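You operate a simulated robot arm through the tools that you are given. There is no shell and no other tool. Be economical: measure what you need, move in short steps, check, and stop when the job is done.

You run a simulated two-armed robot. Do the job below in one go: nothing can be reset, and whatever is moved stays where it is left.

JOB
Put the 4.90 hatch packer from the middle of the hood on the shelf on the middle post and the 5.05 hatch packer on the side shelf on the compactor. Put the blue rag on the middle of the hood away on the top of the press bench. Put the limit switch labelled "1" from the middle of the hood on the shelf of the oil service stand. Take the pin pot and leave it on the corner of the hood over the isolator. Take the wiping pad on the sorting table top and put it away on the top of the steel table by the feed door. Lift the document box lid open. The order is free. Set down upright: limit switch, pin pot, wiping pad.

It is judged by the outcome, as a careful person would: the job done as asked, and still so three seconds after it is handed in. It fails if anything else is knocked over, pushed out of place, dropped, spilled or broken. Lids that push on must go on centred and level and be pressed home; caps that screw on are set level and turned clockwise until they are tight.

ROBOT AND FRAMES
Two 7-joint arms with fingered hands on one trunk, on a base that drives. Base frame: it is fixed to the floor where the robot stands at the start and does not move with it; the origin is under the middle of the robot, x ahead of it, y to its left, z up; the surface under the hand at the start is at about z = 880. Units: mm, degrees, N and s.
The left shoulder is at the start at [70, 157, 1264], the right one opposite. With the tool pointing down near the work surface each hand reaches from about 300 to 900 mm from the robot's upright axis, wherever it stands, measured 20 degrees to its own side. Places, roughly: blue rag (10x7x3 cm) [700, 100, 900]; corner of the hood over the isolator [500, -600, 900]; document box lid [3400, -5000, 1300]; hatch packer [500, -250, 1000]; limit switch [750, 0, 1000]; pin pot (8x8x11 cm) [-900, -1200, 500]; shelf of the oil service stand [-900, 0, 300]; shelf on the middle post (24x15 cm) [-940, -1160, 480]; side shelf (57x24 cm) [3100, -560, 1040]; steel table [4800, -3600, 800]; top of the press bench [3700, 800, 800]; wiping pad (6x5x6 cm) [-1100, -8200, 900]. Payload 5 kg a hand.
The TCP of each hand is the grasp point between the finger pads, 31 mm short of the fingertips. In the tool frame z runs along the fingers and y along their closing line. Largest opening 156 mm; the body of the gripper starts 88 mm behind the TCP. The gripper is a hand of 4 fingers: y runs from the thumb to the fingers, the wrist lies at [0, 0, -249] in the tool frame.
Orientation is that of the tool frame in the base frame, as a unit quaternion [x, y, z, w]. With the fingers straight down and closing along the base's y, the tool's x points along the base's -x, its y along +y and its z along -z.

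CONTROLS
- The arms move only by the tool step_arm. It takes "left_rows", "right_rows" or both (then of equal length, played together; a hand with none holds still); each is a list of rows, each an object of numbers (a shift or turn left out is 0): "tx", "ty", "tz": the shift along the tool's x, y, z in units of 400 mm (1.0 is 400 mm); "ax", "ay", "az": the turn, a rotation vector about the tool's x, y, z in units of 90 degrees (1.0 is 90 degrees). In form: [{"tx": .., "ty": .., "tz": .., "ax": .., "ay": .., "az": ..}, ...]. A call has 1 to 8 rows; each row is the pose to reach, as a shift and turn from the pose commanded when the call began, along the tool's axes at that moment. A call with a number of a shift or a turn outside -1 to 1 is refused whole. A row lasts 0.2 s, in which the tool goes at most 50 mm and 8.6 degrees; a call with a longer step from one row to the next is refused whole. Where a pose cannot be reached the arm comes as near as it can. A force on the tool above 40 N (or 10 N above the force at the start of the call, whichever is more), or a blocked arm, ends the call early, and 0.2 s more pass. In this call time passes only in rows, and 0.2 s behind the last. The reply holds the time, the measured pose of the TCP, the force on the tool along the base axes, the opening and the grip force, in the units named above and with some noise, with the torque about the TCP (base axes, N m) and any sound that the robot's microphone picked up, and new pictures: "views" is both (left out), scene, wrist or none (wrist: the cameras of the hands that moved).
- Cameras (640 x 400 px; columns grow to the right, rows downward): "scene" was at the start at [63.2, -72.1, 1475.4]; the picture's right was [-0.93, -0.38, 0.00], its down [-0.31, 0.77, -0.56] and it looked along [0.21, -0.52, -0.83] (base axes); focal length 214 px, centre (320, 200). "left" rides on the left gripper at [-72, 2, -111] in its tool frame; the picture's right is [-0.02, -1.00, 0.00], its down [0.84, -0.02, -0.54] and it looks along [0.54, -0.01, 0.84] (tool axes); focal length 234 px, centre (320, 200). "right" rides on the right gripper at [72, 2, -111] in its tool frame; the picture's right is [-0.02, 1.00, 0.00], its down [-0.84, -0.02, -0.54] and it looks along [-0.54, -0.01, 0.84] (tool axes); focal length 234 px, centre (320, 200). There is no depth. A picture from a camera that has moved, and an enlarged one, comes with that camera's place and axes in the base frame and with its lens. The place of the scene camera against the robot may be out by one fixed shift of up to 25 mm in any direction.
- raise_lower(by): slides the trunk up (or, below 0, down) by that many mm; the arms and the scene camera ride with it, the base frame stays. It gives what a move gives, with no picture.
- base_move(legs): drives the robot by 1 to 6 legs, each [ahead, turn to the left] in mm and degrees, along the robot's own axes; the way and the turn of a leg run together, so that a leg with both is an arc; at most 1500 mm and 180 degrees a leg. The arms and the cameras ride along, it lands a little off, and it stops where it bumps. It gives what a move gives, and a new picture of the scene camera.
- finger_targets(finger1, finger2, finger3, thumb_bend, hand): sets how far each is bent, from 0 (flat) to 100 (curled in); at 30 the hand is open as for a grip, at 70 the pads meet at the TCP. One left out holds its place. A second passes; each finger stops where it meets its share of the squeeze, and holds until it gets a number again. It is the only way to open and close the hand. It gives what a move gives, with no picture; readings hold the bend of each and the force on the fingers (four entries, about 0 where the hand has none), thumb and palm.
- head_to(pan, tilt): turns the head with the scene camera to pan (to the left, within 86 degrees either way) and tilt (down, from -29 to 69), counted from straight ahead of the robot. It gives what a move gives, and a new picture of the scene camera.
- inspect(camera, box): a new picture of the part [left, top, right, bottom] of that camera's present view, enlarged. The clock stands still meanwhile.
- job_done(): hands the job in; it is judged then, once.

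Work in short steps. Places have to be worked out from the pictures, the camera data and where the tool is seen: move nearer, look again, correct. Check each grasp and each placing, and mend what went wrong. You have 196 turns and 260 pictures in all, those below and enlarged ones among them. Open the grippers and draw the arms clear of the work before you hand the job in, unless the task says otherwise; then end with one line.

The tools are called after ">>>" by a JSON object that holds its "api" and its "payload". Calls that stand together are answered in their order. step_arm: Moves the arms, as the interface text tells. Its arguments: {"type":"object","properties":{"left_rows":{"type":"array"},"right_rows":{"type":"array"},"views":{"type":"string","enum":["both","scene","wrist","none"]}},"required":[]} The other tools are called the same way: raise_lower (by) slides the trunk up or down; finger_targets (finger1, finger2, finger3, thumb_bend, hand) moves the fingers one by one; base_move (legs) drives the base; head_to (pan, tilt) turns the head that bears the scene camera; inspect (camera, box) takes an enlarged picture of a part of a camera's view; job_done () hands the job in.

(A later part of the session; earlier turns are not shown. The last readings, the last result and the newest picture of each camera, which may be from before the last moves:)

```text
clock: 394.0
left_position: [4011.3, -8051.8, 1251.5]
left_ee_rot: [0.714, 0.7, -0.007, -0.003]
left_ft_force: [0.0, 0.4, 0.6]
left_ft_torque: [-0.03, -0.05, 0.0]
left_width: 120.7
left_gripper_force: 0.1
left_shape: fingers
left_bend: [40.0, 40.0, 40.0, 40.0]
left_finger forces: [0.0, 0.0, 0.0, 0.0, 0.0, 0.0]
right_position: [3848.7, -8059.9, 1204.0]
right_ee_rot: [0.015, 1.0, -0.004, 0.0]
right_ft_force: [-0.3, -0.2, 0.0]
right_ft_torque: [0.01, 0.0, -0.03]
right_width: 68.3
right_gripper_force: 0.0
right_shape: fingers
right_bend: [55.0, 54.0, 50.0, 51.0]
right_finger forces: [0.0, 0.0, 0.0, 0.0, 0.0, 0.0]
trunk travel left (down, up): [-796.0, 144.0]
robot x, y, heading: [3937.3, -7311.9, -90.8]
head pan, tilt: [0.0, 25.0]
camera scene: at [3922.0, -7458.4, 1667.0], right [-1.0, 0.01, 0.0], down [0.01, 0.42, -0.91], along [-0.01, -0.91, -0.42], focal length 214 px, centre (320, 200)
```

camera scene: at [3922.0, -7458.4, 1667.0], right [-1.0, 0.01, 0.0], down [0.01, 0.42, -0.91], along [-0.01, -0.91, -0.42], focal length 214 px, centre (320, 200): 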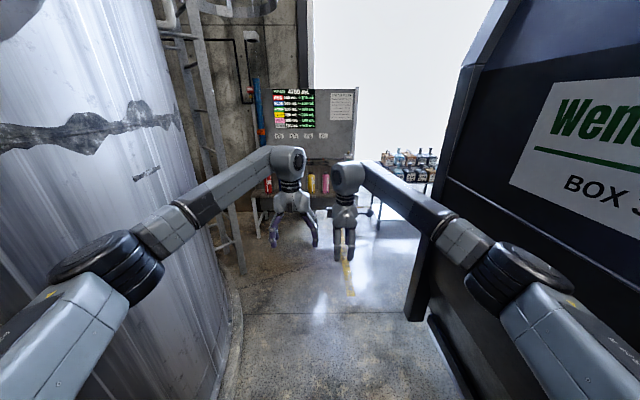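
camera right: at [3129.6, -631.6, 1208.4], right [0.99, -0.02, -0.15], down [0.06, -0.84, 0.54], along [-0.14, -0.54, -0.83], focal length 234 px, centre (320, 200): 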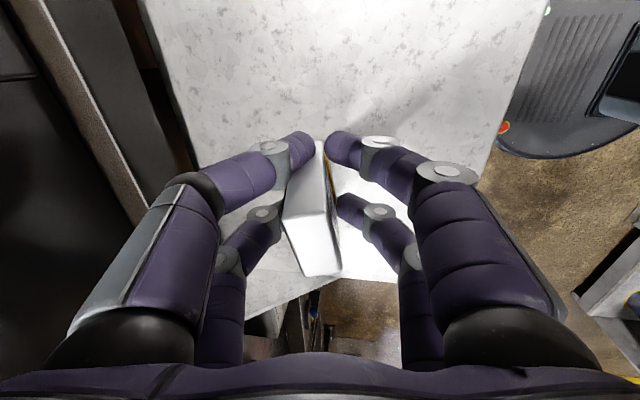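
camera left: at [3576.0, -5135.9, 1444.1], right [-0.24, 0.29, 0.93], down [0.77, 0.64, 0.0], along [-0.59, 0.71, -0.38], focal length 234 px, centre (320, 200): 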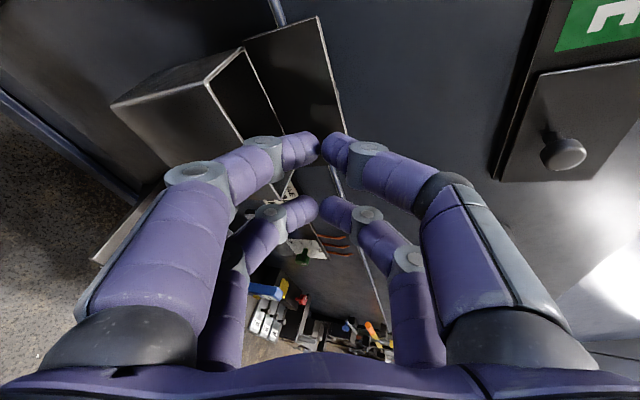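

The passage is clear ahead. I drive on 1.3 m, then draw the arms in before turning.

>>> {"api": "base_move", "payload": {"legs": [[1300, 0]]}}

>>> {"api": "step_arm", "payload": {"left_rows": [{"tx": 0.109, "ty": 0.029}, {"tx": 0.218, "ty": 0.058}, {"tx": 0.327, "ty": 0.088}, {"tx": 0.436, "ty": 0.117}, {"tx": 0.545, "ty": 0.146}, {"tx": 0.654, "ty": 0.176}, {"tx": 0.763, "ty": 0.205}, {"tx": 0.872, "ty": 0.234}], "right_rows": [{"tx": 0.043, "ty": 0.108}, {"tx": 0.086, "ty": 0.216}, {"tx": 0.129, "ty": 0.325}, {"tx": 0.172, "ty": 0.433}, {"tx": 0.215, "ty": 0.541}, {"tx": 0.258, "ty": 0.65}, {"tx": 0.301, "ty": 0.758}, {"tx": 0.344, "ty": 0.866}], "views": "none"}}

>>> {"api": "base_move", "payload": {"legs": [[680, 0], [0, -89], [1500, 0], [1500, 0]]}}

```text
clock: 400.5
left_position: [3999.7, -9345.9, 1252.1]
left_ee_rot: [0.713, 0.701, -0.006, -0.004]
left_ft_force: [-0.1, -0.1, -0.1]
left_ft_torque: [-0.02, 0.01, 0.03]
left_width: 120.4
left_gripper_force: 0.1
left_shape: fingers
left_bend: [40.0, 40.0, 40.0, 40.0]
left_finger forces: [0.0, 0.0, 0.1, 0.0, 0.0, 0.0]
right_position: [3835.6, -9352.9, 1203.2]
right_ee_rot: [0.013, 1.0, -0.004, 0.0]
right_ft_force: [-0.7, -0.2, 0.6]
right_ft_torque: [-0.03, -0.01, -0.01]
right_width: 68.6
right_gripper_force: 0.1
right_shape: fingers
right_bend: [55.0, 54.0, 50.0, 51.0]
right_finger forces: [0.1, 0.0, 0.0, 0.0, 0.1, 0.0]
trunk travel left (down, up): [-796.0, 144.0]
robot x, y, heading: [3922.8, -8604.1, -90.4]
head pan, tilt: [0.0, 25.0]
camera scene: at [3907.2, -8752.7, 1667.0], right [-1.0, 0.01, 0.0], down [0.0, 0.42, -0.91], along [-0.01, -0.91, -0.42], focal length 214 px, centre (320, 200)
```

scene: 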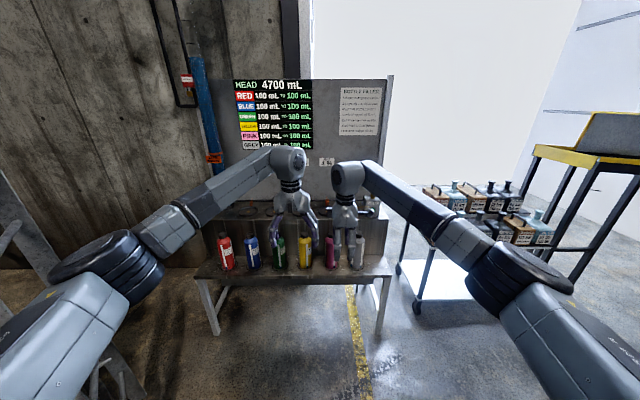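

```text
clock: 402.3
left_position: [4098.1, -8994.1, 1252.6]
left_ee_rot: [0.713, 0.701, -0.007, -0.002]
left_ft_force: [0.7, 1.1, 0.2]
left_ft_torque: [-0.06, 0.02, 0.02]
left_width: 120.4
left_gripper_force: 0.0
left_shape: fingers
left_bend: [40.0, 40.0, 40.0, 40.0]
left_finger forces: [0.0, 0.0, 0.1, 0.1, 0.0, 0.0]
right_position: [3708.8, -8998.7, 1204.5]
right_ee_rot: [0.012, 1.0, -0.006, 0.001]
right_ft_force: [-0.5, 0.5, 0.3]
right_ft_torque: [-0.02, -0.03, 0.02]
right_width: 68.9
right_gripper_force: 0.1
right_shape: fingers
right_bend: [55.0, 54.0, 50.0, 51.0]
right_finger forces: [0.0, 0.0, 0.1, 0.0, 0.1, 0.0]
trunk travel left (down, up): [-796.0, 144.0]
robot x, y, heading: [3923.4, -8607.4, -90.8]
head pan, tilt: [0.0, 25.0]
```

```text
clock: 423.9
left_position: [521.7, -9464.1, 1249.7]
left_ee_rot: [1.0, -0.013, -0.001, -0.007]
left_ft_force: [1.1, -0.1, 0.5]
left_ft_torque: [-0.01, 0.01, 0.0]
left_width: 120.4
left_gripper_force: 0.0
left_shape: fingers
left_bend: [40.0, 40.0, 40.0, 40.0]
left_finger forces: [0.0, 0.1, 0.1, 0.1, 0.0, 0.1]
right_position: [519.8, -9076.5, 1202.2]
right_ee_rot: [0.718, 0.696, -0.002, -0.002]
right_ft_force: [-0.1, 0.2, 0.9]
right_ft_torque: [0.01, -0.01, 0.01]
right_width: 68.7
right_gripper_force: 0.0
right_shape: fingers
right_bend: [55.0, 54.0, 50.0, 51.0]
right_finger forces: [0.1, 0.0, 0.0, 0.0, 0.0, 0.1]
trunk travel left (down, up): [-796.0, 144.0]
robot x, y, heading: [916.3, -9286.5, 179.1]
head pan, tilt: [0.0, 25.0]
camera scene: at [762.0, -9295.3, 1667.0], right [0.02, 1.0, 0.0], down [0.42, -0.01, -0.91], along [-0.91, 0.02, -0.42], focal length 214 px, centre (320, 200)
```

scene: 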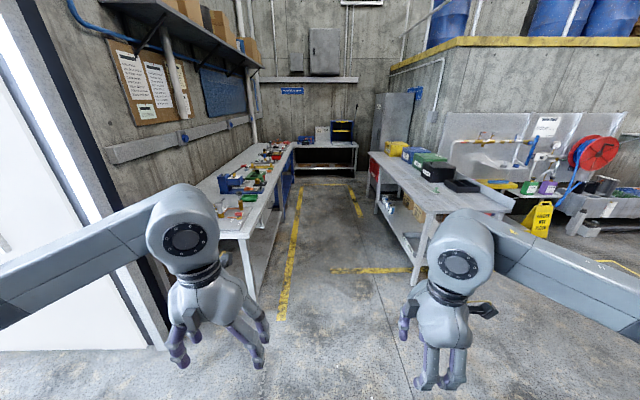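

The sorting table is ahead on the right, spanning about x -640 to -2700 and y -8455 to -7850. I enlarge its top to find the wiping pad.

>>> {"api": "inspect", "payload": {"camera": "scene", "box": [350, 120, 540, 230]}}

```text
3.37 times, centred on (445, 175) of scene
camera zoom: at [762.0, -9295.3, 1667.0], right [0.02, 1.0, 0.0], down [0.42, -0.01, -0.91], along [-0.91, 0.02, -0.42], focal length 722 px, centre (-101, 284)
```

zoom: 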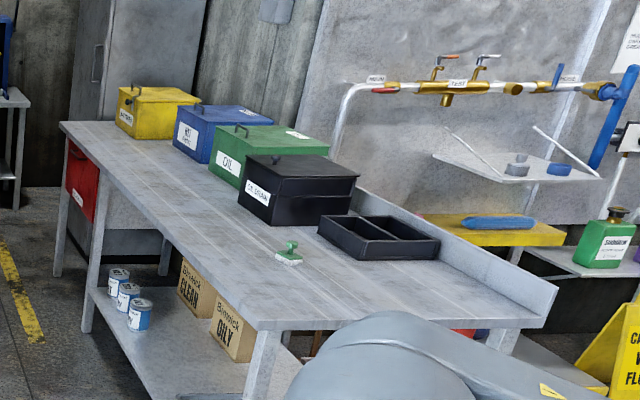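

The wiping pad is the small green-handled one at about [-1050, -8180]. I drive round to stand in front of the table there and face it.

>>> {"api": "base_move", "payload": {"legs": [[0, -9], [1400, 0], [720, 0], [0, -81]]}}

>>> {"api": "head_to", "payload": {"pan": -10, "tilt": 40}}

```text
clock: 438.7
left_position: [-1369.6, -8544.4, 1249.4]
left_ee_rot: [-0.7, 0.714, -0.004, 0.006]
left_ft_force: [0.2, -1.2, 0.3]
left_ft_torque: [0.0, 0.01, -0.03]
left_width: 120.5
left_gripper_force: 0.1
left_shape: fingers
left_bend: [40.0, 40.0, 40.0, 40.0]
left_finger forces: [0.0, 0.1, 0.0, 0.0, 0.1, 0.0]
right_position: [-982.7, -8538.6, 1203.3]
right_ee_rot: [1.0, -0.012, -0.001, -0.003]
right_ft_force: [-0.3, 0.5, 0.9]
right_ft_torque: [0.0, 0.0, 0.02]
right_width: 68.9
right_gripper_force: 0.1
right_shape: fingers
right_bend: [55.0, 54.0, 50.0, 51.0]
right_finger forces: [0.1, 0.0, 0.0, 0.1, 0.0, 0.1]
trunk travel left (down, up): [-796.0, 144.0]
robot x, y, heading: [-1195.3, -8937.9, 89.3]
head pan, tilt: [0.0, 25.0]
camera scene: at [-1205.9, -8802.3, 1667.0], right [1.0, -0.01, 0.0], down [0.0, -0.42, -0.91], along [0.01, 0.91, -0.42], focal length 214 px, centre (320, 200)
```

scene: 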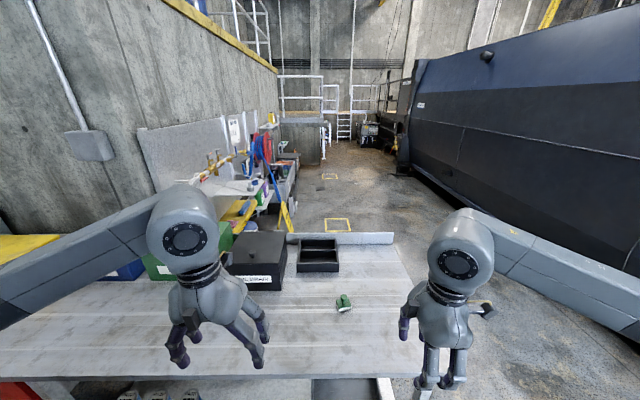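

```text
clock: 439.5
left_position: [-1369.1, -8544.2, 1249.7]
left_ee_rot: [-0.701, 0.713, -0.005, 0.005]
left_ft_force: [0.3, 0.4, -0.3]
left_ft_torque: [0.02, 0.01, -0.01]
left_width: 120.5
left_gripper_force: 0.0
left_shape: fingers
left_bend: [40.0, 40.0, 40.0, 40.0]
left_finger forces: [0.0, 0.0, 0.1, 0.1, 0.1, 0.0]
right_position: [-979.5, -8539.1, 1202.4]
right_ee_rot: [1.0, -0.012, 0.001, -0.004]
right_ft_force: [-0.6, 1.1, 0.2]
right_ft_torque: [0.02, 0.03, 0.0]
right_width: 68.7
right_gripper_force: 0.0
right_shape: fingers
right_bend: [55.0, 54.0, 50.0, 51.0]
right_finger forces: [0.0, 0.0, 0.1, 0.1, 0.0, 0.0]
trunk travel left (down, up): [-796.0, 144.0]
robot x, y, heading: [-1191.6, -8939.4, 89.7]
head pan, tilt: [-10.0, 40.0]
camera scene: at [-1190.6, -8810.9, 1643.7], right [0.98, -0.18, 0.0], down [-0.12, -0.63, -0.77], along [0.14, 0.75, -0.64], focal length 214 px, centre (320, 200)
```

scene: 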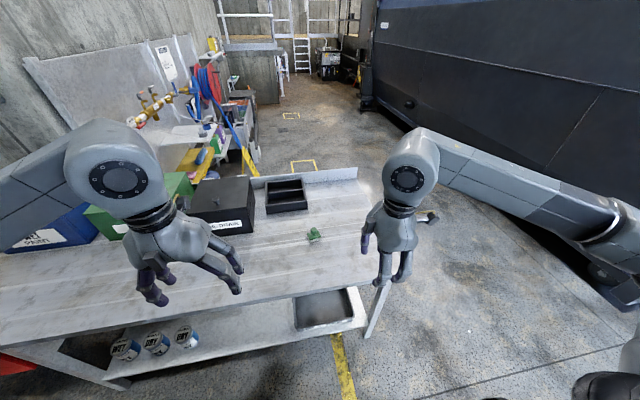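

I enlarge the pad to see its handle and orientation.

>>> {"api": "inspect", "payload": {"camera": "scene", "box": [285, 215, 345, 255]}}

```text
10.00 times, centred on (315, 235) of scene
camera zoom: at [-1190.6, -8810.9, 1643.7], right [0.98, -0.18, 0.0], down [-0.12, -0.63, -0.77], along [0.14, 0.75, -0.64], focal length 2145 px, centre (370, -150)
```

zoom: 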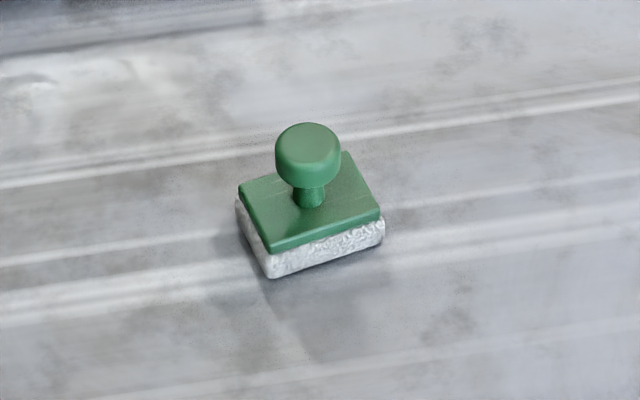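

The pad is a 60×50 mm base with a knob, turned about 14°. I'll grip its base across the short side, both digit pairs along the long side. I open the right hand and move it over the pad.

>>> {"api": "finger_targets", "payload": {"hand": "right", "finger1": 43, "finger2": 43, "finger3": 43, "thumb_bend": 43}}

>>> {"api": "step_arm", "payload": {"right_rows": [{"tx": -0.04, "ty": -0.112, "az": -0.05}, {"tx": -0.08, "ty": -0.225, "az": -0.1}, {"tx": -0.12, "ty": -0.337, "az": -0.17}, {"tx": -0.16, "ty": -0.45, "az": -0.17}, {"tx": -0.2, "ty": -0.562, "az": -0.17}, {"tx": -0.24, "ty": -0.675, "az": -0.17}, {"tx": -0.28, "ty": -0.787, "az": -0.17}, {"tx": -0.325, "ty": -0.9, "az": -0.17}], "views": "wrist"}}

```text
clock: 440.5
left_position: [-1368.1, -8543.9, 1250.7]
left_ee_rot: [-0.701, 0.713, -0.004, 0.006]
left_ft_force: [-0.1, -0.6, -0.4]
left_ft_torque: [0.02, 0.02, -0.04]
left_width: 120.9
left_gripper_force: 0.1
left_shape: fingers
left_bend: [40.0, 40.0, 40.0, 40.0]
left_finger forces: [0.0, 0.0, 0.1, 0.0, 0.1, 0.0]
right_position: [-981.2, -8538.5, 1202.4]
right_ee_rot: [1.0, -0.013, 0.001, -0.003]
right_ft_force: [-0.1, -0.1, -0.9]
right_ft_torque: [0.04, 0.0, 0.04]
right_width: 108.7
right_gripper_force: 0.1
right_shape: fingers
right_bend: [43.0, 43.0, 43.0, 43.0]
right_finger forces: [0.0, 0.1, 0.0, 0.1, 0.0, 0.1]
trunk travel left (down, up): [-796.0, 144.0]
robot x, y, heading: [-1192.2, -8936.9, 89.5]
head pan, tilt: [-10.0, 40.0]
```

```text
clock: 442.3
left_position: [-1372.0, -8542.8, 1249.4]
left_ee_rot: [-0.701, 0.713, -0.005, 0.006]
left_ft_force: [-0.2, 0.3, -0.4]
left_ft_torque: [-0.03, -0.07, -0.02]
left_width: 120.6
left_gripper_force: 0.0
left_shape: fingers
left_bend: [40.0, 40.0, 40.0, 40.0]
left_finger forces: [0.1, 0.0, 0.0, 0.1, 0.1, 0.0]
right_position: [-1106.8, -8173.6, 1205.8]
right_ee_rot: [0.993, 0.122, 0.002, -0.003]
right_ft_force: [-0.2, 0.6, -0.3]
right_ft_torque: [-0.04, -0.01, -0.01]
right_width: 108.6
right_gripper_force: 0.1
right_shape: fingers
right_bend: [43.0, 43.0, 43.0, 43.0]
right_finger forces: [0.1, 0.0, 0.0, 0.0, 0.1, 0.0]
trunk travel left (down, up): [-796.0, 144.0]
robot x, y, heading: [-1194.5, -8937.6, 89.5]
head pan, tilt: [-10.0, 40.0]
camera right: at [-1036.4, -8160.4, 1317.1], right [0.22, -0.98, -0.01], down [-0.82, -0.19, 0.54], along [-0.53, -0.11, -0.84], focal length 234 px, centre (320, 200)
```

right: 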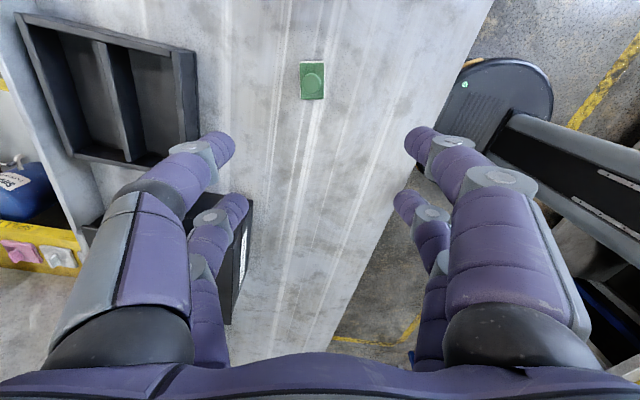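

The pad is aligned with the hand but offset by about (29, -11) mm in tool axes. I correct and descend to about z 1010.

>>> {"api": "step_arm", "payload": {"right_rows": [{"tx": 0.07, "ty": -0.027}, {"tx": 0.07, "ty": -0.027, "tz": 0.12}, {"tx": 0.07, "ty": -0.027, "tz": 0.24}, {"tx": 0.07, "ty": -0.027, "tz": 0.36}, {"tx": 0.07, "ty": -0.027, "tz": 0.48}], "views": "wrist"}}

```text
clock: 443.5
left_position: [-1370.3, -8541.7, 1249.7]
left_ee_rot: [-0.701, 0.713, -0.003, 0.006]
left_ft_force: [0.0, 0.0, 0.8]
left_ft_torque: [-0.02, 0.0, 0.0]
left_width: 120.4
left_gripper_force: 0.1
left_shape: fingers
left_bend: [40.0, 40.0, 40.0, 40.0]
left_finger forces: [0.0, 0.0, 0.0, 0.0, 0.1, 0.1]
right_position: [-1079.0, -8157.2, 1011.1]
right_ee_rot: [0.993, 0.121, 0.0, -0.004]
right_ft_force: [-0.5, 0.8, -0.1]
right_ft_torque: [-0.03, 0.02, 0.0]
right_width: 108.7
right_gripper_force: 0.0
right_shape: fingers
right_bend: [43.0, 43.0, 43.0, 43.0]
right_finger forces: [0.1, 0.0, 0.0, 0.0, 0.1, 0.0]
trunk travel left (down, up): [-796.0, 144.0]
robot x, y, heading: [-1192.3, -8940.1, 89.4]
head pan, tilt: [-10.0, 40.0]
camera right: at [-1008.6, -8143.9, 1121.2], right [0.22, -0.98, -0.01], down [-0.82, -0.19, 0.54], along [-0.53, -0.11, -0.84], focal length 234 px, centre (320, 200)
```

right: 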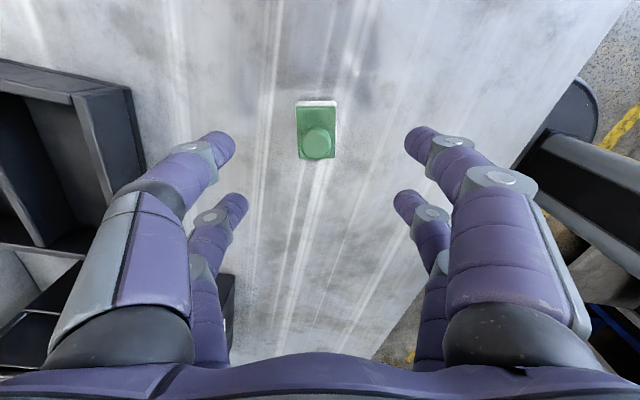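

The pad is nearly centred; its height is uncertain (table about 845–880). I descend 60 mm and look again.

>>> {"api": "step_arm", "payload": {"right_rows": [{"tz": 0.08, "tx": -0.008}, {"tz": 0.15, "tx": -0.01}], "views": "wrist"}}

```text
clock: 444.1
left_position: [-1371.4, -8542.2, 1249.0]
left_ee_rot: [-0.7, 0.714, -0.004, 0.006]
left_ft_force: [0.7, 0.0, -0.4]
left_ft_torque: [-0.05, 0.0, 0.03]
left_width: 120.5
left_gripper_force: 0.0
left_shape: fingers
left_bend: [40.0, 40.0, 40.0, 40.0]
left_finger forces: [0.0, 0.0, 0.0, 0.1, 0.0, 0.0]
right_position: [-1081.7, -8157.8, 951.0]
right_ee_rot: [0.993, 0.121, 0.001, -0.004]
right_ft_force: [-0.5, 0.2, -0.4]
right_ft_torque: [-0.03, -0.03, -0.01]
right_width: 108.7
right_gripper_force: 0.0
right_shape: fingers
right_bend: [43.0, 43.0, 43.0, 43.0]
right_finger forces: [0.1, 0.1, 0.1, 0.0, 0.1, 0.1]
trunk travel left (down, up): [-796.0, 144.0]
robot x, y, heading: [-1193.9, -8938.4, 89.6]
head pan, tilt: [-10.0, 40.0]
camera right: at [-1012.0, -8144.0, 1061.8], right [0.22, -0.98, -0.01], down [-0.82, -0.18, 0.54], along [-0.53, -0.11, -0.84], focal length 234 px, centre (320, 200)
```

right: 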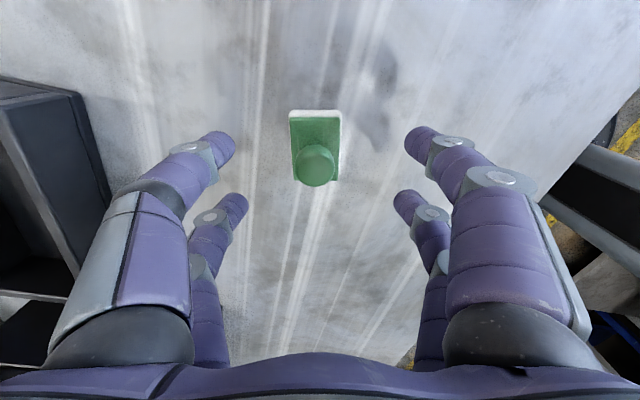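

Comparing the views puts the pad's top plate at z≈838, so the table is near 815. I correct 10 mm and descend most of the way.

>>> {"api": "step_arm", "payload": {"right_rows": [{"tz": 0.06, "tx": -0.025, "ty": -0.0075}, {"tz": 0.13, "tx": -0.025, "ty": -0.0075}, {"tz": 0.19, "tx": -0.025, "ty": -0.0075}, {"tz": 0.215, "tx": -0.025, "ty": -0.0075}], "views": "wrist"}}

```text
clock: 444.9
left_position: [-1370.3, -8545.4, 1250.8]
left_ee_rot: [-0.701, 0.713, -0.003, 0.007]
left_ft_force: [0.4, -0.3, -0.2]
left_ft_torque: [-0.02, 0.01, 0.03]
left_width: 120.6
left_gripper_force: 0.1
left_shape: fingers
left_bend: [40.0, 40.0, 40.0, 40.0]
left_finger forces: [0.0, 0.1, 0.0, 0.0, 0.0, 0.0]
right_position: [-1093.5, -8152.5, 889.6]
right_ee_rot: [0.993, 0.122, 0.001, -0.01]
right_ft_force: [-0.2, -0.3, 11.6]
right_ft_torque: [-0.78, -0.07, -0.03]
right_width: 110.3
right_gripper_force: 5.4
right_shape: fingers
right_bend: [42.0, 42.0, 43.0, 43.0]
right_finger forces: [3.8, 7.3, 0.0, 0.1, 0.0, 0.0]
right hand out of reach, approached as far as the arm can: row 4
trunk travel left (down, up): [-796.0, 144.0]
robot x, y, heading: [-1192.3, -8943.0, 89.7]
head pan, tilt: [-10.0, 40.0]
stopped in row 4 (right hand): the force on the tool passed its limit at 46 N (the readings are from after the stop); the commanded pose is now the measured one
camera right: at [-1023.3, -8140.2, 999.4], right [0.22, -0.98, -0.02], down [-0.82, -0.19, 0.54], along [-0.53, -0.1, -0.84], focal length 234 px, centre (320, 200)
```

right: 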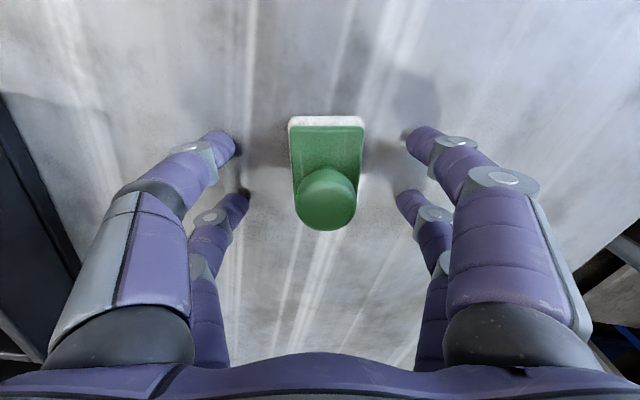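

The fingertips touched the table at TCP 890, so the table is at about z 851. The pad sits centred between the digits; I lift 3 mm and close.

>>> {"api": "step_arm", "payload": {"right_rows": [{"tz": -0.008}], "views": "none"}}

>>> {"api": "finger_targets", "payload": {"hand": "right", "finger1": 68, "finger2": 68, "finger3": 68, "thumb_bend": 68}}

>>> {"api": "step_arm", "payload": {"right_rows": [{"tz": -0.05}, {"tz": -0.12}, {"tz": -0.2}], "views": "wrist"}}

```text
clock: 445.4
left_position: [-1369.1, -8544.8, 1250.7]
left_ee_rot: [-0.7, 0.714, -0.004, 0.007]
left_ft_force: [0.5, 0.5, -0.1]
left_ft_torque: [0.0, 0.0, 0.02]
left_width: 120.6
left_gripper_force: 0.1
left_shape: fingers
left_bend: [40.0, 40.0, 40.0, 40.0]
left_finger forces: [0.0, 0.0, 0.0, 0.0, 0.0, 0.0]
right_position: [-1092.0, -8150.9, 889.3]
right_ee_rot: [0.993, 0.122, 0.001, -0.009]
right_ft_force: [0.4, 1.0, 1.9]
right_ft_torque: [-0.1, -0.01, 0.02]
right_width: 109.3
right_gripper_force: 0.4
right_shape: fingers
right_bend: [43.0, 42.0, 43.0, 43.0]
right_finger forces: [0.1, 0.8, 0.0, 0.1, 0.1, 0.0]
trunk travel left (down, up): [-796.0, 144.0]
robot x, y, heading: [-1190.0, -8936.5, 89.4]
head pan, tilt: [-10.0, 40.0]
```

```text
clock: 446.4
left_position: [-1369.8, -8544.5, 1251.1]
left_ee_rot: [-0.701, 0.713, -0.004, 0.006]
left_ft_force: [0.1, 0.3, 0.6]
left_ft_torque: [-0.02, 0.02, -0.02]
left_width: 120.8
left_gripper_force: 0.0
left_shape: fingers
left_bend: [40.0, 40.0, 40.0, 40.0]
left_finger forces: [0.1, 0.0, 0.1, 0.1, 0.0, 0.0]
right_position: [-1091.8, -8151.7, 889.0]
right_ee_rot: [0.992, 0.123, 0.0, -0.009]
right_ft_force: [0.2, 0.9, 2.4]
right_ft_torque: [-0.01, -0.01, 0.02]
right_width: 43.8
right_gripper_force: 17.5
right_shape: fingers
right_bend: [58.0, 58.0, 61.0, 64.0]
right_finger forces: [8.4, 9.3, 6.7, 0.0, 10.8, 0.0]
trunk travel left (down, up): [-796.0, 144.0]
robot x, y, heading: [-1196.0, -8936.8, 89.3]
head pan, tilt: [-10.0, 40.0]
```

```text
clock: 447.1
left_position: [-1368.8, -8544.8, 1249.8]
left_ee_rot: [-0.701, 0.713, -0.004, 0.006]
left_ft_force: [-0.9, 0.1, 0.8]
left_ft_torque: [0.0, 0.01, 0.05]
left_width: 120.6
left_gripper_force: 0.0
left_shape: fingers
left_bend: [40.0, 40.0, 40.0, 40.0]
left_finger forces: [0.1, 0.0, 0.0, 0.1, 0.0, 0.0]
right_position: [-1093.0, -8151.3, 966.4]
right_ee_rot: [0.993, 0.122, 0.002, -0.008]
right_ft_force: [-0.2, 0.6, -0.7]
right_ft_torque: [0.05, -0.01, 0.0]
right_width: 43.8
right_gripper_force: 16.7
right_shape: fingers
right_bend: [58.0, 58.0, 61.0, 64.0]
right_finger forces: [8.3, 8.2, 6.5, 0.0, 10.3, 0.0]
trunk travel left (down, up): [-796.0, 144.0]
robot x, y, heading: [-1189.1, -8935.5, 89.2]
head pan, tilt: [-10.0, 40.0]
camera right: at [-1022.3, -8139.2, 1077.4], right [0.22, -0.98, -0.02], down [-0.82, -0.19, 0.54], along [-0.53, -0.1, -0.84], focal length 234 px, centre (320, 200)
```

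right: 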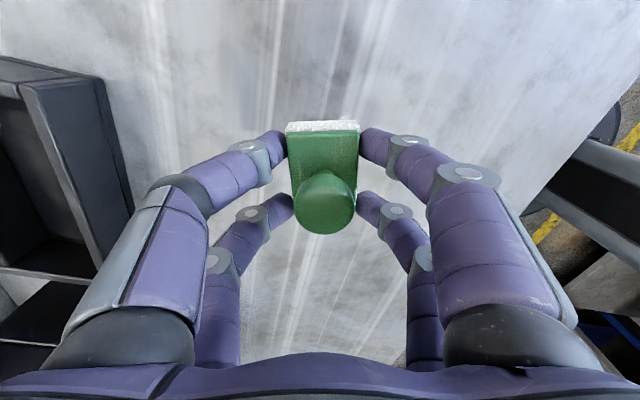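

The pad is held by all four digits. I lift it, draw back, and drive back round the container's end.

>>> {"api": "step_arm", "payload": {"right_rows": [{"tz": -0.12}, {"tz": -0.24}, {"tz": -0.36}, {"tz": -0.48}, {"tz": -0.58}, {"ty": 0.1, "tz": -0.58}, {"ty": 0.22, "tz": -0.58}, {"ty": 0.34, "tz": -0.58}], "views": "none"}}

>>> {"api": "step_arm", "payload": {"right_rows": [{"ty": 0.11}, {"ty": 0.22}, {"ty": 0.33}, {"ty": 0.44}, {"ty": 0.55}, {"ty": 0.65, "tx": 0.02}], "views": "wrist"}}

>>> {"api": "base_move", "payload": {"legs": [[0, -99], [1400, 0], [720, 0], [0, 10]]}}

```text
clock: 448.9
left_position: [-1367.5, -8544.7, 1250.3]
left_ee_rot: [-0.701, 0.713, -0.003, 0.006]
left_ft_force: [-0.4, -1.2, 0.3]
left_ft_torque: [0.03, 0.02, -0.02]
left_width: 120.8
left_gripper_force: 0.1
left_shape: fingers
left_bend: [40.0, 40.0, 40.0, 40.0]
left_finger forces: [0.1, 0.1, 0.0, 0.1, 0.1, 0.0]
right_position: [-1057.4, -8290.0, 1201.7]
right_ee_rot: [0.993, 0.121, 0.001, -0.01]
right_ft_force: [0.6, -0.6, -1.0]
right_ft_torque: [0.01, 0.02, 0.01]
right_width: 43.7
right_gripper_force: 16.7
right_shape: fingers
right_bend: [58.0, 58.0, 61.0, 64.0]
right_finger forces: [8.4, 8.3, 6.5, 0.1, 10.0, 0.1]
trunk travel left (down, up): [-796.0, 144.0]
robot x, y, heading: [-1192.6, -8940.8, 89.6]
head pan, tilt: [-10.0, 40.0]
```

```text
clock: 450.4
left_position: [-1368.2, -8545.9, 1249.9]
left_ee_rot: [-0.701, 0.713, -0.002, 0.007]
left_ft_force: [1.2, -0.5, -0.2]
left_ft_torque: [0.03, 0.0, -0.01]
left_width: 120.7
left_gripper_force: 0.0
left_shape: fingers
left_bend: [40.0, 40.0, 40.0, 40.0]
left_finger forces: [0.0, 0.1, 0.0, 0.0, 0.0, 0.1]
right_position: [-987.8, -8543.5, 1196.0]
right_ee_rot: [0.992, 0.122, 0.0, -0.01]
right_ft_force: [0.1, -0.5, -1.6]
right_ft_torque: [0.02, 0.02, 0.0]
right_width: 43.5
right_gripper_force: 16.7
right_shape: fingers
right_bend: [58.0, 58.0, 61.0, 64.0]
right_finger forces: [8.5, 8.2, 6.5, 0.1, 10.0, 0.0]
trunk travel left (down, up): [-796.0, 144.0]
robot x, y, heading: [-1197.1, -8936.2, 89.5]
head pan, tilt: [-10.0, 40.0]
camera right: at [-917.8, -8531.5, 1306.1], right [0.22, -0.98, -0.02], down [-0.82, -0.19, 0.54], along [-0.53, -0.1, -0.84], focal length 234 px, centre (320, 200)
```

right: 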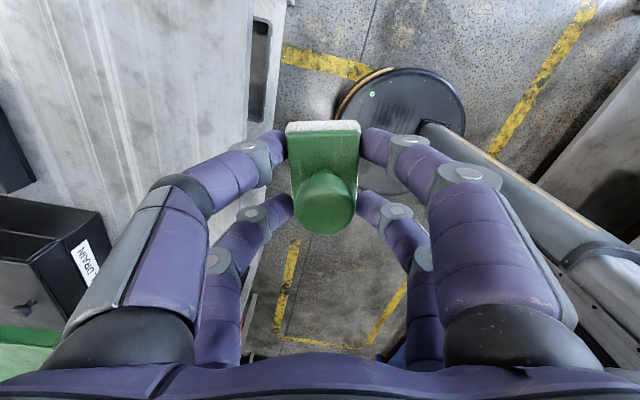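

```text
clock: 465.8
left_position: [1314.7, -9016.8, 1249.7]
left_ee_rot: [-0.024, 1.0, -0.006, 0.002]
left_ft_force: [-0.2, -0.3, -0.6]
left_ft_torque: [0.01, -0.01, 0.02]
left_width: 120.7
left_gripper_force: 0.0
left_shape: fingers
left_bend: [40.0, 40.0, 40.0, 40.0]
left_finger forces: [0.0, 0.0, 0.1, 0.0, 0.0, 0.1]
right_position: [1341.6, -9398.5, 1194.6]
right_ee_rot: [0.807, -0.59, 0.006, -0.006]
right_ft_force: [-0.6, -0.4, -1.1]
right_ft_torque: [-0.02, -0.01, 0.01]
right_width: 43.1
right_gripper_force: 15.3
right_shape: fingers
right_bend: [58.0, 58.0, 61.0, 64.0]
right_finger forces: [8.2, 7.8, 6.3, 0.0, 9.6, 0.0]
trunk travel left (down, up): [-796.0, 144.0]
robot x, y, heading: [928.5, -9216.3, 3.0]
head pan, tilt: [-10.0, 40.0]
camera scene: at [1054.4, -9232.5, 1643.6], right [-0.12, -0.99, 0.0], down [-0.64, 0.08, -0.77], along [0.76, -0.09, -0.64], focal length 214 px, centre (320, 200)
```

scene: 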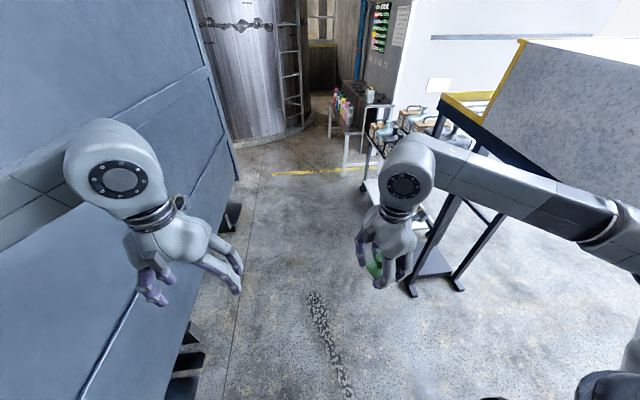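

I correct the heading, drive 3 m, turn into the passage and put the arms into the narrow pose.

>>> {"api": "base_move", "payload": {"legs": [[0, -4.5], [1500, 0], [1490, 0], [0, 91]]}}

```text
clock: 484.5
left_position: [3736.2, -8876.0, 1251.8]
left_ee_rot: [-0.707, 0.707, -0.003, 0.006]
left_ft_force: [-0.6, 0.0, 0.2]
left_ft_torque: [-0.02, 0.0, -0.01]
left_width: 120.6
left_gripper_force: 0.0
left_shape: fingers
left_bend: [40.0, 40.0, 40.0, 40.0]
left_finger forces: [0.0, 0.0, 0.0, 0.0, 0.0, 0.0]
right_position: [4116.6, -8867.5, 1194.7]
right_ee_rot: [0.992, 0.127, 0.001, -0.009]
right_ft_force: [-0.1, 0.1, 0.3]
right_ft_torque: [0.02, -0.01, 0.0]
right_width: 43.0
right_gripper_force: 16.2
right_shape: fingers
right_bend: [58.0, 58.0, 61.0, 64.0]
right_finger forces: [8.1, 7.6, 6.2, 0.0, 9.5, 0.0]
trunk travel left (down, up): [-796.0, 144.0]
robot x, y, heading: [3916.6, -9265.6, 90.3]
head pan, tilt: [-10.0, 40.0]
camera scene: at [3918.3, -9140.3, 1643.6], right [0.99, -0.17, 0.0], down [-0.11, -0.63, -0.77], along [0.13, 0.76, -0.64], focal length 214 px, centre (320, 200)
```

scene: 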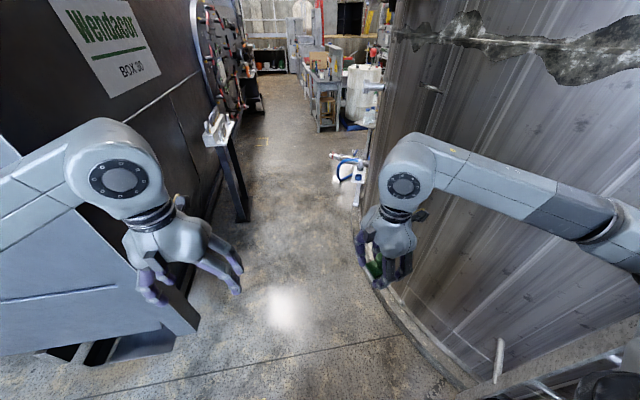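

I extend both arms forward into the narrow pose and drive the passage.

>>> {"api": "step_arm", "payload": {"left_rows": [{"tx": -0.109, "ty": -0.031}, {"tx": -0.218, "ty": -0.062}, {"tx": -0.327, "ty": -0.094}, {"tx": -0.436, "ty": -0.125}, {"tx": -0.545, "ty": -0.156}, {"tx": -0.654, "ty": -0.187}, {"tx": -0.763, "ty": -0.218}, {"tx": -0.872, "ty": -0.25}], "right_rows": [{"tx": -0.012, "ty": -0.116}, {"tx": -0.024, "ty": -0.232}, {"tx": -0.035, "ty": -0.348}, {"tx": -0.047, "ty": -0.464}, {"tx": -0.059, "ty": -0.58}, {"tx": -0.07, "ty": -0.696}, {"tx": -0.082, "ty": -0.812}, {"tx": -0.094, "ty": -0.928}], "views": "none"}}

>>> {"api": "base_move", "payload": {"legs": [[1400, 0], [1200, 0]]}}

```text
clock: 486.3
left_position: [3836.4, -8524.7, 1249.7]
left_ee_rot: [-0.706, 0.708, -0.003, 0.005]
left_ft_force: [-0.6, -0.4, 0.3]
left_ft_torque: [-0.04, -0.01, 0.01]
left_width: 120.7
left_gripper_force: 0.1
left_shape: fingers
left_bend: [40.0, 40.0, 40.0, 40.0]
left_finger forces: [0.1, 0.0, 0.0, 0.1, 0.0, 0.1]
right_position: [3982.3, -8515.5, 1195.7]
right_ee_rot: [0.992, 0.129, 0.0, -0.007]
right_ft_force: [-0.3, 1.2, -0.1]
right_ft_torque: [-0.06, 0.01, -0.01]
right_width: 42.8
right_gripper_force: 16.1
right_shape: fingers
right_bend: [58.0, 58.0, 61.0, 64.0]
right_finger forces: [8.2, 7.3, 6.2, 0.1, 9.4, 0.0]
trunk travel left (down, up): [-796.0, 144.0]
robot x, y, heading: [3917.3, -9267.2, 90.3]
head pan, tilt: [-10.0, 40.0]
```

```text
clock: 498.8
left_position: [3777.7, -5975.4, 1252.0]
left_ee_rot: [0.714, -0.7, 0.004, -0.006]
left_ft_force: [-0.2, -0.2, 0.2]
left_ft_torque: [0.0, -0.02, 0.04]
left_width: 120.5
left_gripper_force: 0.0
left_shape: fingers
left_bend: [40.0, 40.0, 40.0, 40.0]
left_finger forces: [0.0, 0.0, 0.0, 0.0, 0.1, 0.1]
right_position: [3925.2, -5964.0, 1198.9]
right_ee_rot: [0.99, 0.14, 0.001, -0.009]
right_ft_force: [-0.6, -1.3, -0.4]
right_ft_torque: [0.02, 0.01, 0.0]
right_width: 42.7
right_gripper_force: 15.5
right_shape: fingers
right_bend: [58.0, 58.0, 61.0, 64.0]
right_finger forces: [8.2, 7.3, 6.2, 0.0, 9.3, 0.0]
trunk travel left (down, up): [-796.0, 144.0]
robot x, y, heading: [3877.2, -6711.2, 91.4]
head pan, tilt: [-10.0, 40.0]
camera scene: at [3873.3, -6585.1, 1643.7], right [0.99, -0.15, 0.0], down [-0.09, -0.64, -0.77], along [0.11, 0.76, -0.64], focal length 214 px, centre (320, 200)
```

scene: 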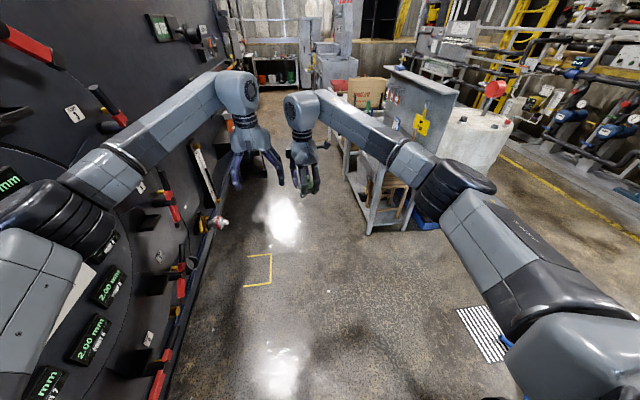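

I'm a bit close to the door wheel on the left and must keep clear of the opened lid. I bear right to x≈4030, straighten and drive on past the box.

>>> {"api": "base_move", "payload": {"legs": [[0, -12], [800, 0], [0, 11], [1400, 0]]}}

>>> {"api": "head_to", "payload": {"pan": -35, "tilt": 35}}

```text
clock: 511.2
left_position: [3954.2, -3773.0, 1251.9]
left_ee_rot: [-0.703, 0.711, -0.003, 0.006]
left_ft_force: [0.1, -0.1, -0.2]
left_ft_torque: [0.01, 0.05, 0.0]
left_width: 120.6
left_gripper_force: 0.0
left_shape: fingers
left_bend: [40.0, 40.0, 40.0, 40.0]
left_finger forces: [0.0, 0.0, 0.0, 0.1, 0.0, 0.1]
right_position: [4101.7, -3765.6, 1199.2]
right_ee_rot: [0.992, 0.123, 0.0, -0.01]
right_ft_force: [0.2, 1.1, -0.3]
right_ft_torque: [-0.01, 0.03, 0.01]
right_width: 42.9
right_gripper_force: 15.7
right_shape: fingers
right_bend: [58.0, 58.0, 61.0, 64.0]
right_finger forces: [8.2, 7.3, 6.1, 0.1, 9.3, 0.0]
trunk travel left (down, up): [-796.0, 144.0]
robot x, y, heading: [4027.5, -4514.1, 89.8]
head pan, tilt: [-10.0, 40.0]
camera scene: at [4030.4, -4386.1, 1643.7], right [0.98, -0.18, 0.0], down [-0.11, -0.63, -0.77], along [0.14, 0.75, -0.64], focal length 214 px, centre (320, 200)
```

scene: 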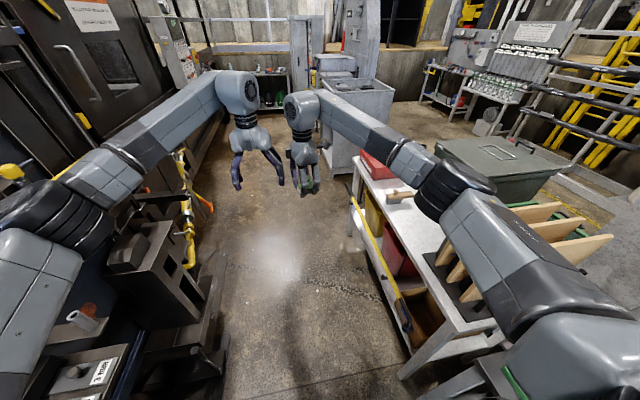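

```text
clock: 512.1
left_position: [3954.6, -3772.6, 1250.8]
left_ee_rot: [-0.701, 0.713, -0.004, 0.007]
left_ft_force: [-0.4, 0.2, 0.7]
left_ft_torque: [0.01, -0.04, 0.02]
left_width: 120.7
left_gripper_force: 0.1
left_shape: fingers
left_bend: [40.0, 40.0, 40.0, 40.0]
left_finger forces: [0.0, 0.0, 0.0, 0.0, 0.0, 0.1]
right_position: [4100.9, -3765.3, 1197.5]
right_ee_rot: [0.992, 0.123, 0.001, -0.008]
right_ft_force: [-0.2, -0.4, -0.3]
right_ft_torque: [0.01, 0.03, -0.01]
right_width: 42.7
right_gripper_force: 15.8
right_shape: fingers
right_bend: [58.0, 58.0, 61.0, 64.0]
right_finger forces: [8.2, 7.3, 6.0, 0.0, 9.4, 0.1]
trunk travel left (down, up): [-796.0, 144.0]
robot x, y, heading: [4027.7, -4518.9, 89.9]
head pan, tilt: [-35.0, 35.0]
camera scene: at [4066.0, -4397.0, 1651.1], right [0.82, -0.58, 0.0], down [-0.33, -0.47, -0.82], along [0.47, 0.67, -0.57], focal length 214 px, centre (320, 200)
```

scene: 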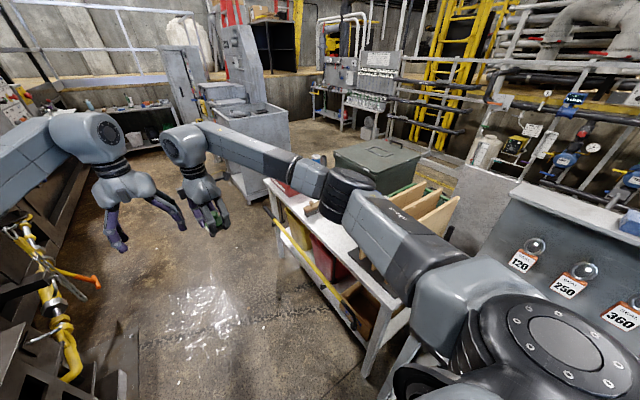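

The steel table's front edge runs at x≈4570–4600 from y≈-4220 to -3000. I drive ahead 850 mm, draw the arms in and turn to face it.

>>> {"api": "base_move", "payload": {"legs": [[850, 0]]}}

>>> {"api": "step_arm", "payload": {"left_rows": [{"tx": 0.109, "ty": 0.031}, {"tx": 0.218, "ty": 0.062}, {"tx": 0.327, "ty": 0.094}, {"tx": 0.436, "ty": 0.125}, {"tx": 0.545, "ty": 0.156}, {"tx": 0.654, "ty": 0.187}, {"tx": 0.763, "ty": 0.218}, {"tx": 0.872, "ty": 0.25}], "right_rows": [{"tx": 0.012, "ty": 0.116}, {"tx": 0.024, "ty": 0.232}, {"tx": 0.035, "ty": 0.348}, {"tx": 0.047, "ty": 0.464}, {"tx": 0.059, "ty": 0.58}, {"tx": 0.07, "ty": 0.696}, {"tx": 0.082, "ty": 0.812}, {"tx": 0.094, "ty": 0.928}], "views": "none"}}

>>> {"api": "base_move", "payload": {"legs": [[0, -90]]}}

>>> {"api": "head_to", "payload": {"pan": 0, "tilt": 40}}

```text
clock: 516.6
left_position: [3958.6, -2920.7, 1252.1]
left_ee_rot: [-0.703, 0.712, -0.004, 0.005]
left_ft_force: [-0.3, 0.3, 0.1]
left_ft_torque: [-0.02, 0.0, 0.0]
left_width: 120.5
left_gripper_force: 0.0
left_shape: fingers
left_bend: [40.0, 40.0, 40.0, 40.0]
left_finger forces: [0.1, 0.0, 0.0, 0.1, 0.0, 0.0]
right_position: [4105.9, -2913.7, 1199.2]
right_ee_rot: [0.992, 0.124, 0.001, -0.008]
right_ft_force: [-0.8, 0.0, -0.2]
right_ft_torque: [0.0, -0.02, -0.02]
right_width: 42.9
right_gripper_force: 15.3
right_shape: fingers
right_bend: [58.0, 58.0, 61.0, 64.0]
right_finger forces: [8.2, 7.3, 6.1, 0.1, 9.2, 0.0]
trunk travel left (down, up): [-796.0, 144.0]
robot x, y, heading: [4032.4, -3659.0, 89.6]
head pan, tilt: [-35.0, 35.0]
camera scene: at [4070.1, -3545.7, 1651.3], right [0.82, -0.58, 0.0], down [-0.33, -0.47, -0.82], along [0.47, 0.67, -0.57], focal length 214 px, centre (320, 200)
```

scene: 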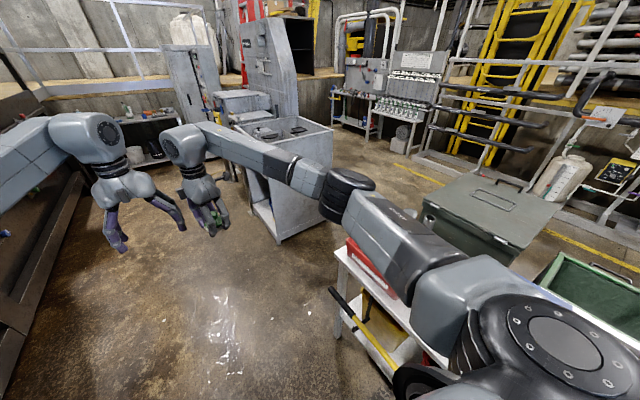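

```text
clock: 518.4
left_position: [3856.4, -3272.9, 1250.6]
left_ee_rot: [-0.703, 0.711, -0.001, 0.007]
left_ft_force: [-0.3, -0.9, 0.8]
left_ft_torque: [0.07, 0.01, 0.01]
left_width: 120.5
left_gripper_force: 0.1
left_shape: fingers
left_bend: [40.0, 40.0, 40.0, 40.0]
left_finger forces: [0.0, 0.0, 0.0, 0.1, 0.1, 0.1]
right_position: [4236.9, -3266.9, 1195.3]
right_ee_rot: [0.992, 0.124, 0.002, -0.01]
right_ft_force: [0.0, -1.2, -0.2]
right_ft_torque: [0.08, -0.02, 0.01]
right_width: 42.6
right_gripper_force: 15.3
right_shape: fingers
right_bend: [58.0, 58.0, 61.0, 64.0]
right_finger forces: [8.3, 7.0, 6.1, 0.0, 9.3, 0.1]
trunk travel left (down, up): [-796.0, 144.0]
robot x, y, heading: [4032.7, -3661.6, 89.9]
head pan, tilt: [-35.0, 35.0]
```

```text
clock: 522.6
left_position: [4424.4, -3482.9, 1248.4]
left_ee_rot: [0.007, 1.0, -0.008, 0.001]
left_ft_force: [0.3, -0.1, -0.6]
left_ft_torque: [-0.01, -0.02, 0.01]
left_width: 120.6
left_gripper_force: 0.1
left_shape: fingers
left_bend: [40.0, 40.0, 40.0, 40.0]
left_finger forces: [0.0, 0.0, 0.1, 0.0, 0.0, 0.0]
right_position: [4430.6, -3863.2, 1191.7]
right_ee_rot: [0.789, -0.614, 0.007, -0.007]
right_ft_force: [0.5, 0.2, -1.6]
right_ft_torque: [-0.02, 0.01, -0.03]
right_width: 42.3
right_gripper_force: 14.4
right_shape: fingers
right_bend: [58.0, 58.0, 62.0, 64.0]
right_finger forces: [8.1, 6.8, 5.9, 0.1, 9.0, 0.0]
trunk travel left (down, up): [-796.0, 144.0]
robot x, y, heading: [4031.6, -3661.9, -0.2]
head pan, tilt: [-35.0, 35.0]
camera scene: at [4141.2, -3717.9, 1651.2], right [-0.58, -0.82, 0.0], down [-0.47, 0.33, -0.82], along [0.67, -0.47, -0.57], focal length 214 px, centre (320, 200)
```

scene: 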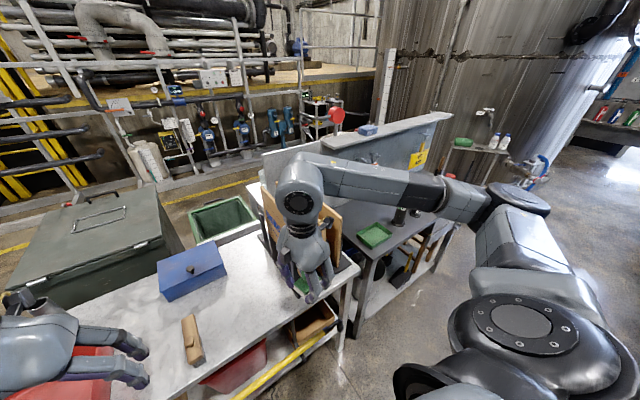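

```text
clock: 523.6
left_position: [4425.3, -3482.5, 1249.3]
left_ee_rot: [0.006, 1.0, -0.007, 0.002]
left_ft_force: [0.7, -0.6, -0.1]
left_ft_torque: [0.0, -0.02, -0.01]
left_width: 120.6
left_gripper_force: 0.1
left_shape: fingers
left_bend: [40.0, 40.0, 40.0, 40.0]
left_finger forces: [0.0, 0.0, 0.0, 0.0, 0.0, 0.0]
right_position: [4432.1, -3863.1, 1192.9]
right_ee_rot: [0.79, -0.613, 0.006, -0.006]
right_ft_force: [-0.4, 0.3, -1.1]
right_ft_torque: [-0.03, 0.01, 0.03]
right_width: 42.4
right_gripper_force: 14.7
right_shape: fingers
right_bend: [58.0, 58.0, 62.0, 64.0]
right_finger forces: [8.1, 6.8, 5.8, 0.1, 8.9, 0.0]
trunk travel left (down, up): [-796.0, 144.0]
robot x, y, heading: [4032.5, -3662.8, -0.3]
head pan, tilt: [0.0, 40.0]
camera scene: at [4154.3, -3667.7, 1643.6], right [0.0, -1.0, 0.0], down [-0.64, 0.0, -0.77], along [0.77, 0.0, -0.64], focal length 214 px, centre (320, 200)
```

scene: 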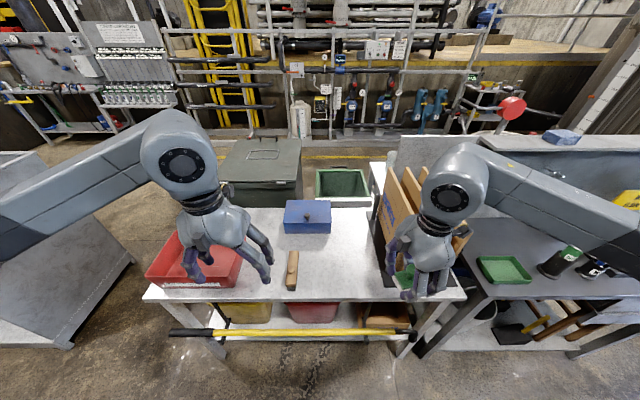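

The table is clear between the brush (y≈-3540) and the cardboard rack (y≈-3950). I move the pad above about [4715, -3750].

>>> {"api": "step_arm", "payload": {"right_rows": [{"tx": -0.08, "ty": -0.06}, {"tx": -0.098, "ty": -0.17}, {"tx": -0.098, "ty": -0.29}, {"tx": -0.098, "ty": -0.41}, {"tx": -0.098, "ty": -0.53}, {"tx": -0.098, "ty": -0.65}, {"tx": -0.098, "ty": -0.756}], "views": "both"}}

```text
clock: 525.2
left_position: [4427.8, -3481.4, 1248.0]
left_ee_rot: [0.006, 1.0, -0.008, 0.001]
left_ft_force: [1.1, 0.2, 0.1]
left_ft_torque: [-0.01, 0.03, 0.0]
left_width: 120.6
left_gripper_force: 0.0
left_shape: fingers
left_bend: [40.0, 40.0, 40.0, 40.0]
left_finger forces: [0.0, 0.0, 0.1, 0.1, 0.0, 0.0]
right_position: [4720.0, -3750.3, 1195.6]
right_ee_rot: [0.79, -0.614, 0.007, -0.004]
right_ft_force: [1.6, -0.4, -0.9]
right_ft_torque: [0.0, 0.03, 0.01]
right_width: 42.5
right_gripper_force: 14.7
right_shape: fingers
right_bend: [58.0, 58.0, 62.0, 64.0]
right_finger forces: [8.1, 6.9, 6.0, 0.1, 8.8, 0.1]
trunk travel left (down, up): [-796.0, 144.0]
robot x, y, heading: [4034.1, -3659.2, -0.4]
head pan, tilt: [0.0, 40.0]
camera scene: at [4156.4, -3665.5, 1643.4], right [0.0, -1.0, 0.0], down [-0.64, 0.0, -0.77], along [0.77, 0.0, -0.64], focal length 214 px, centre (320, 200)
camera right: at [4734.3, -3821.2, 1305.8], right [-0.97, -0.22, -0.01], down [-0.2, 0.82, 0.54], along [-0.11, 0.53, -0.84], focal length 234 px, centre (320, 200)
```

scene: 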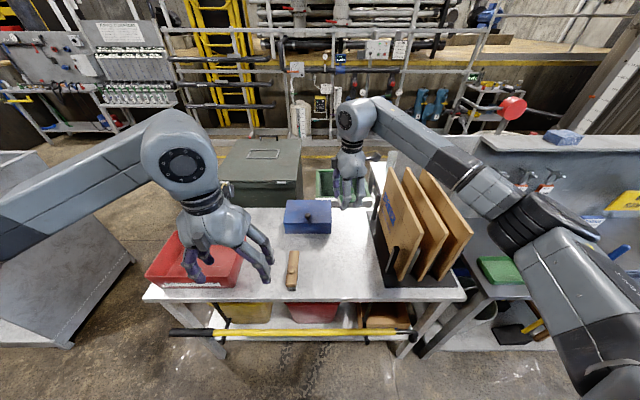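
right: 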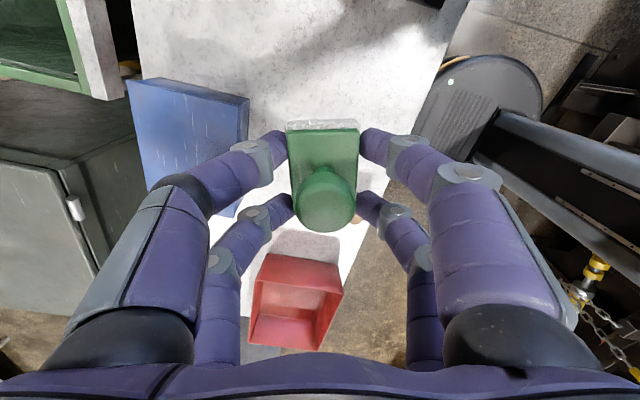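

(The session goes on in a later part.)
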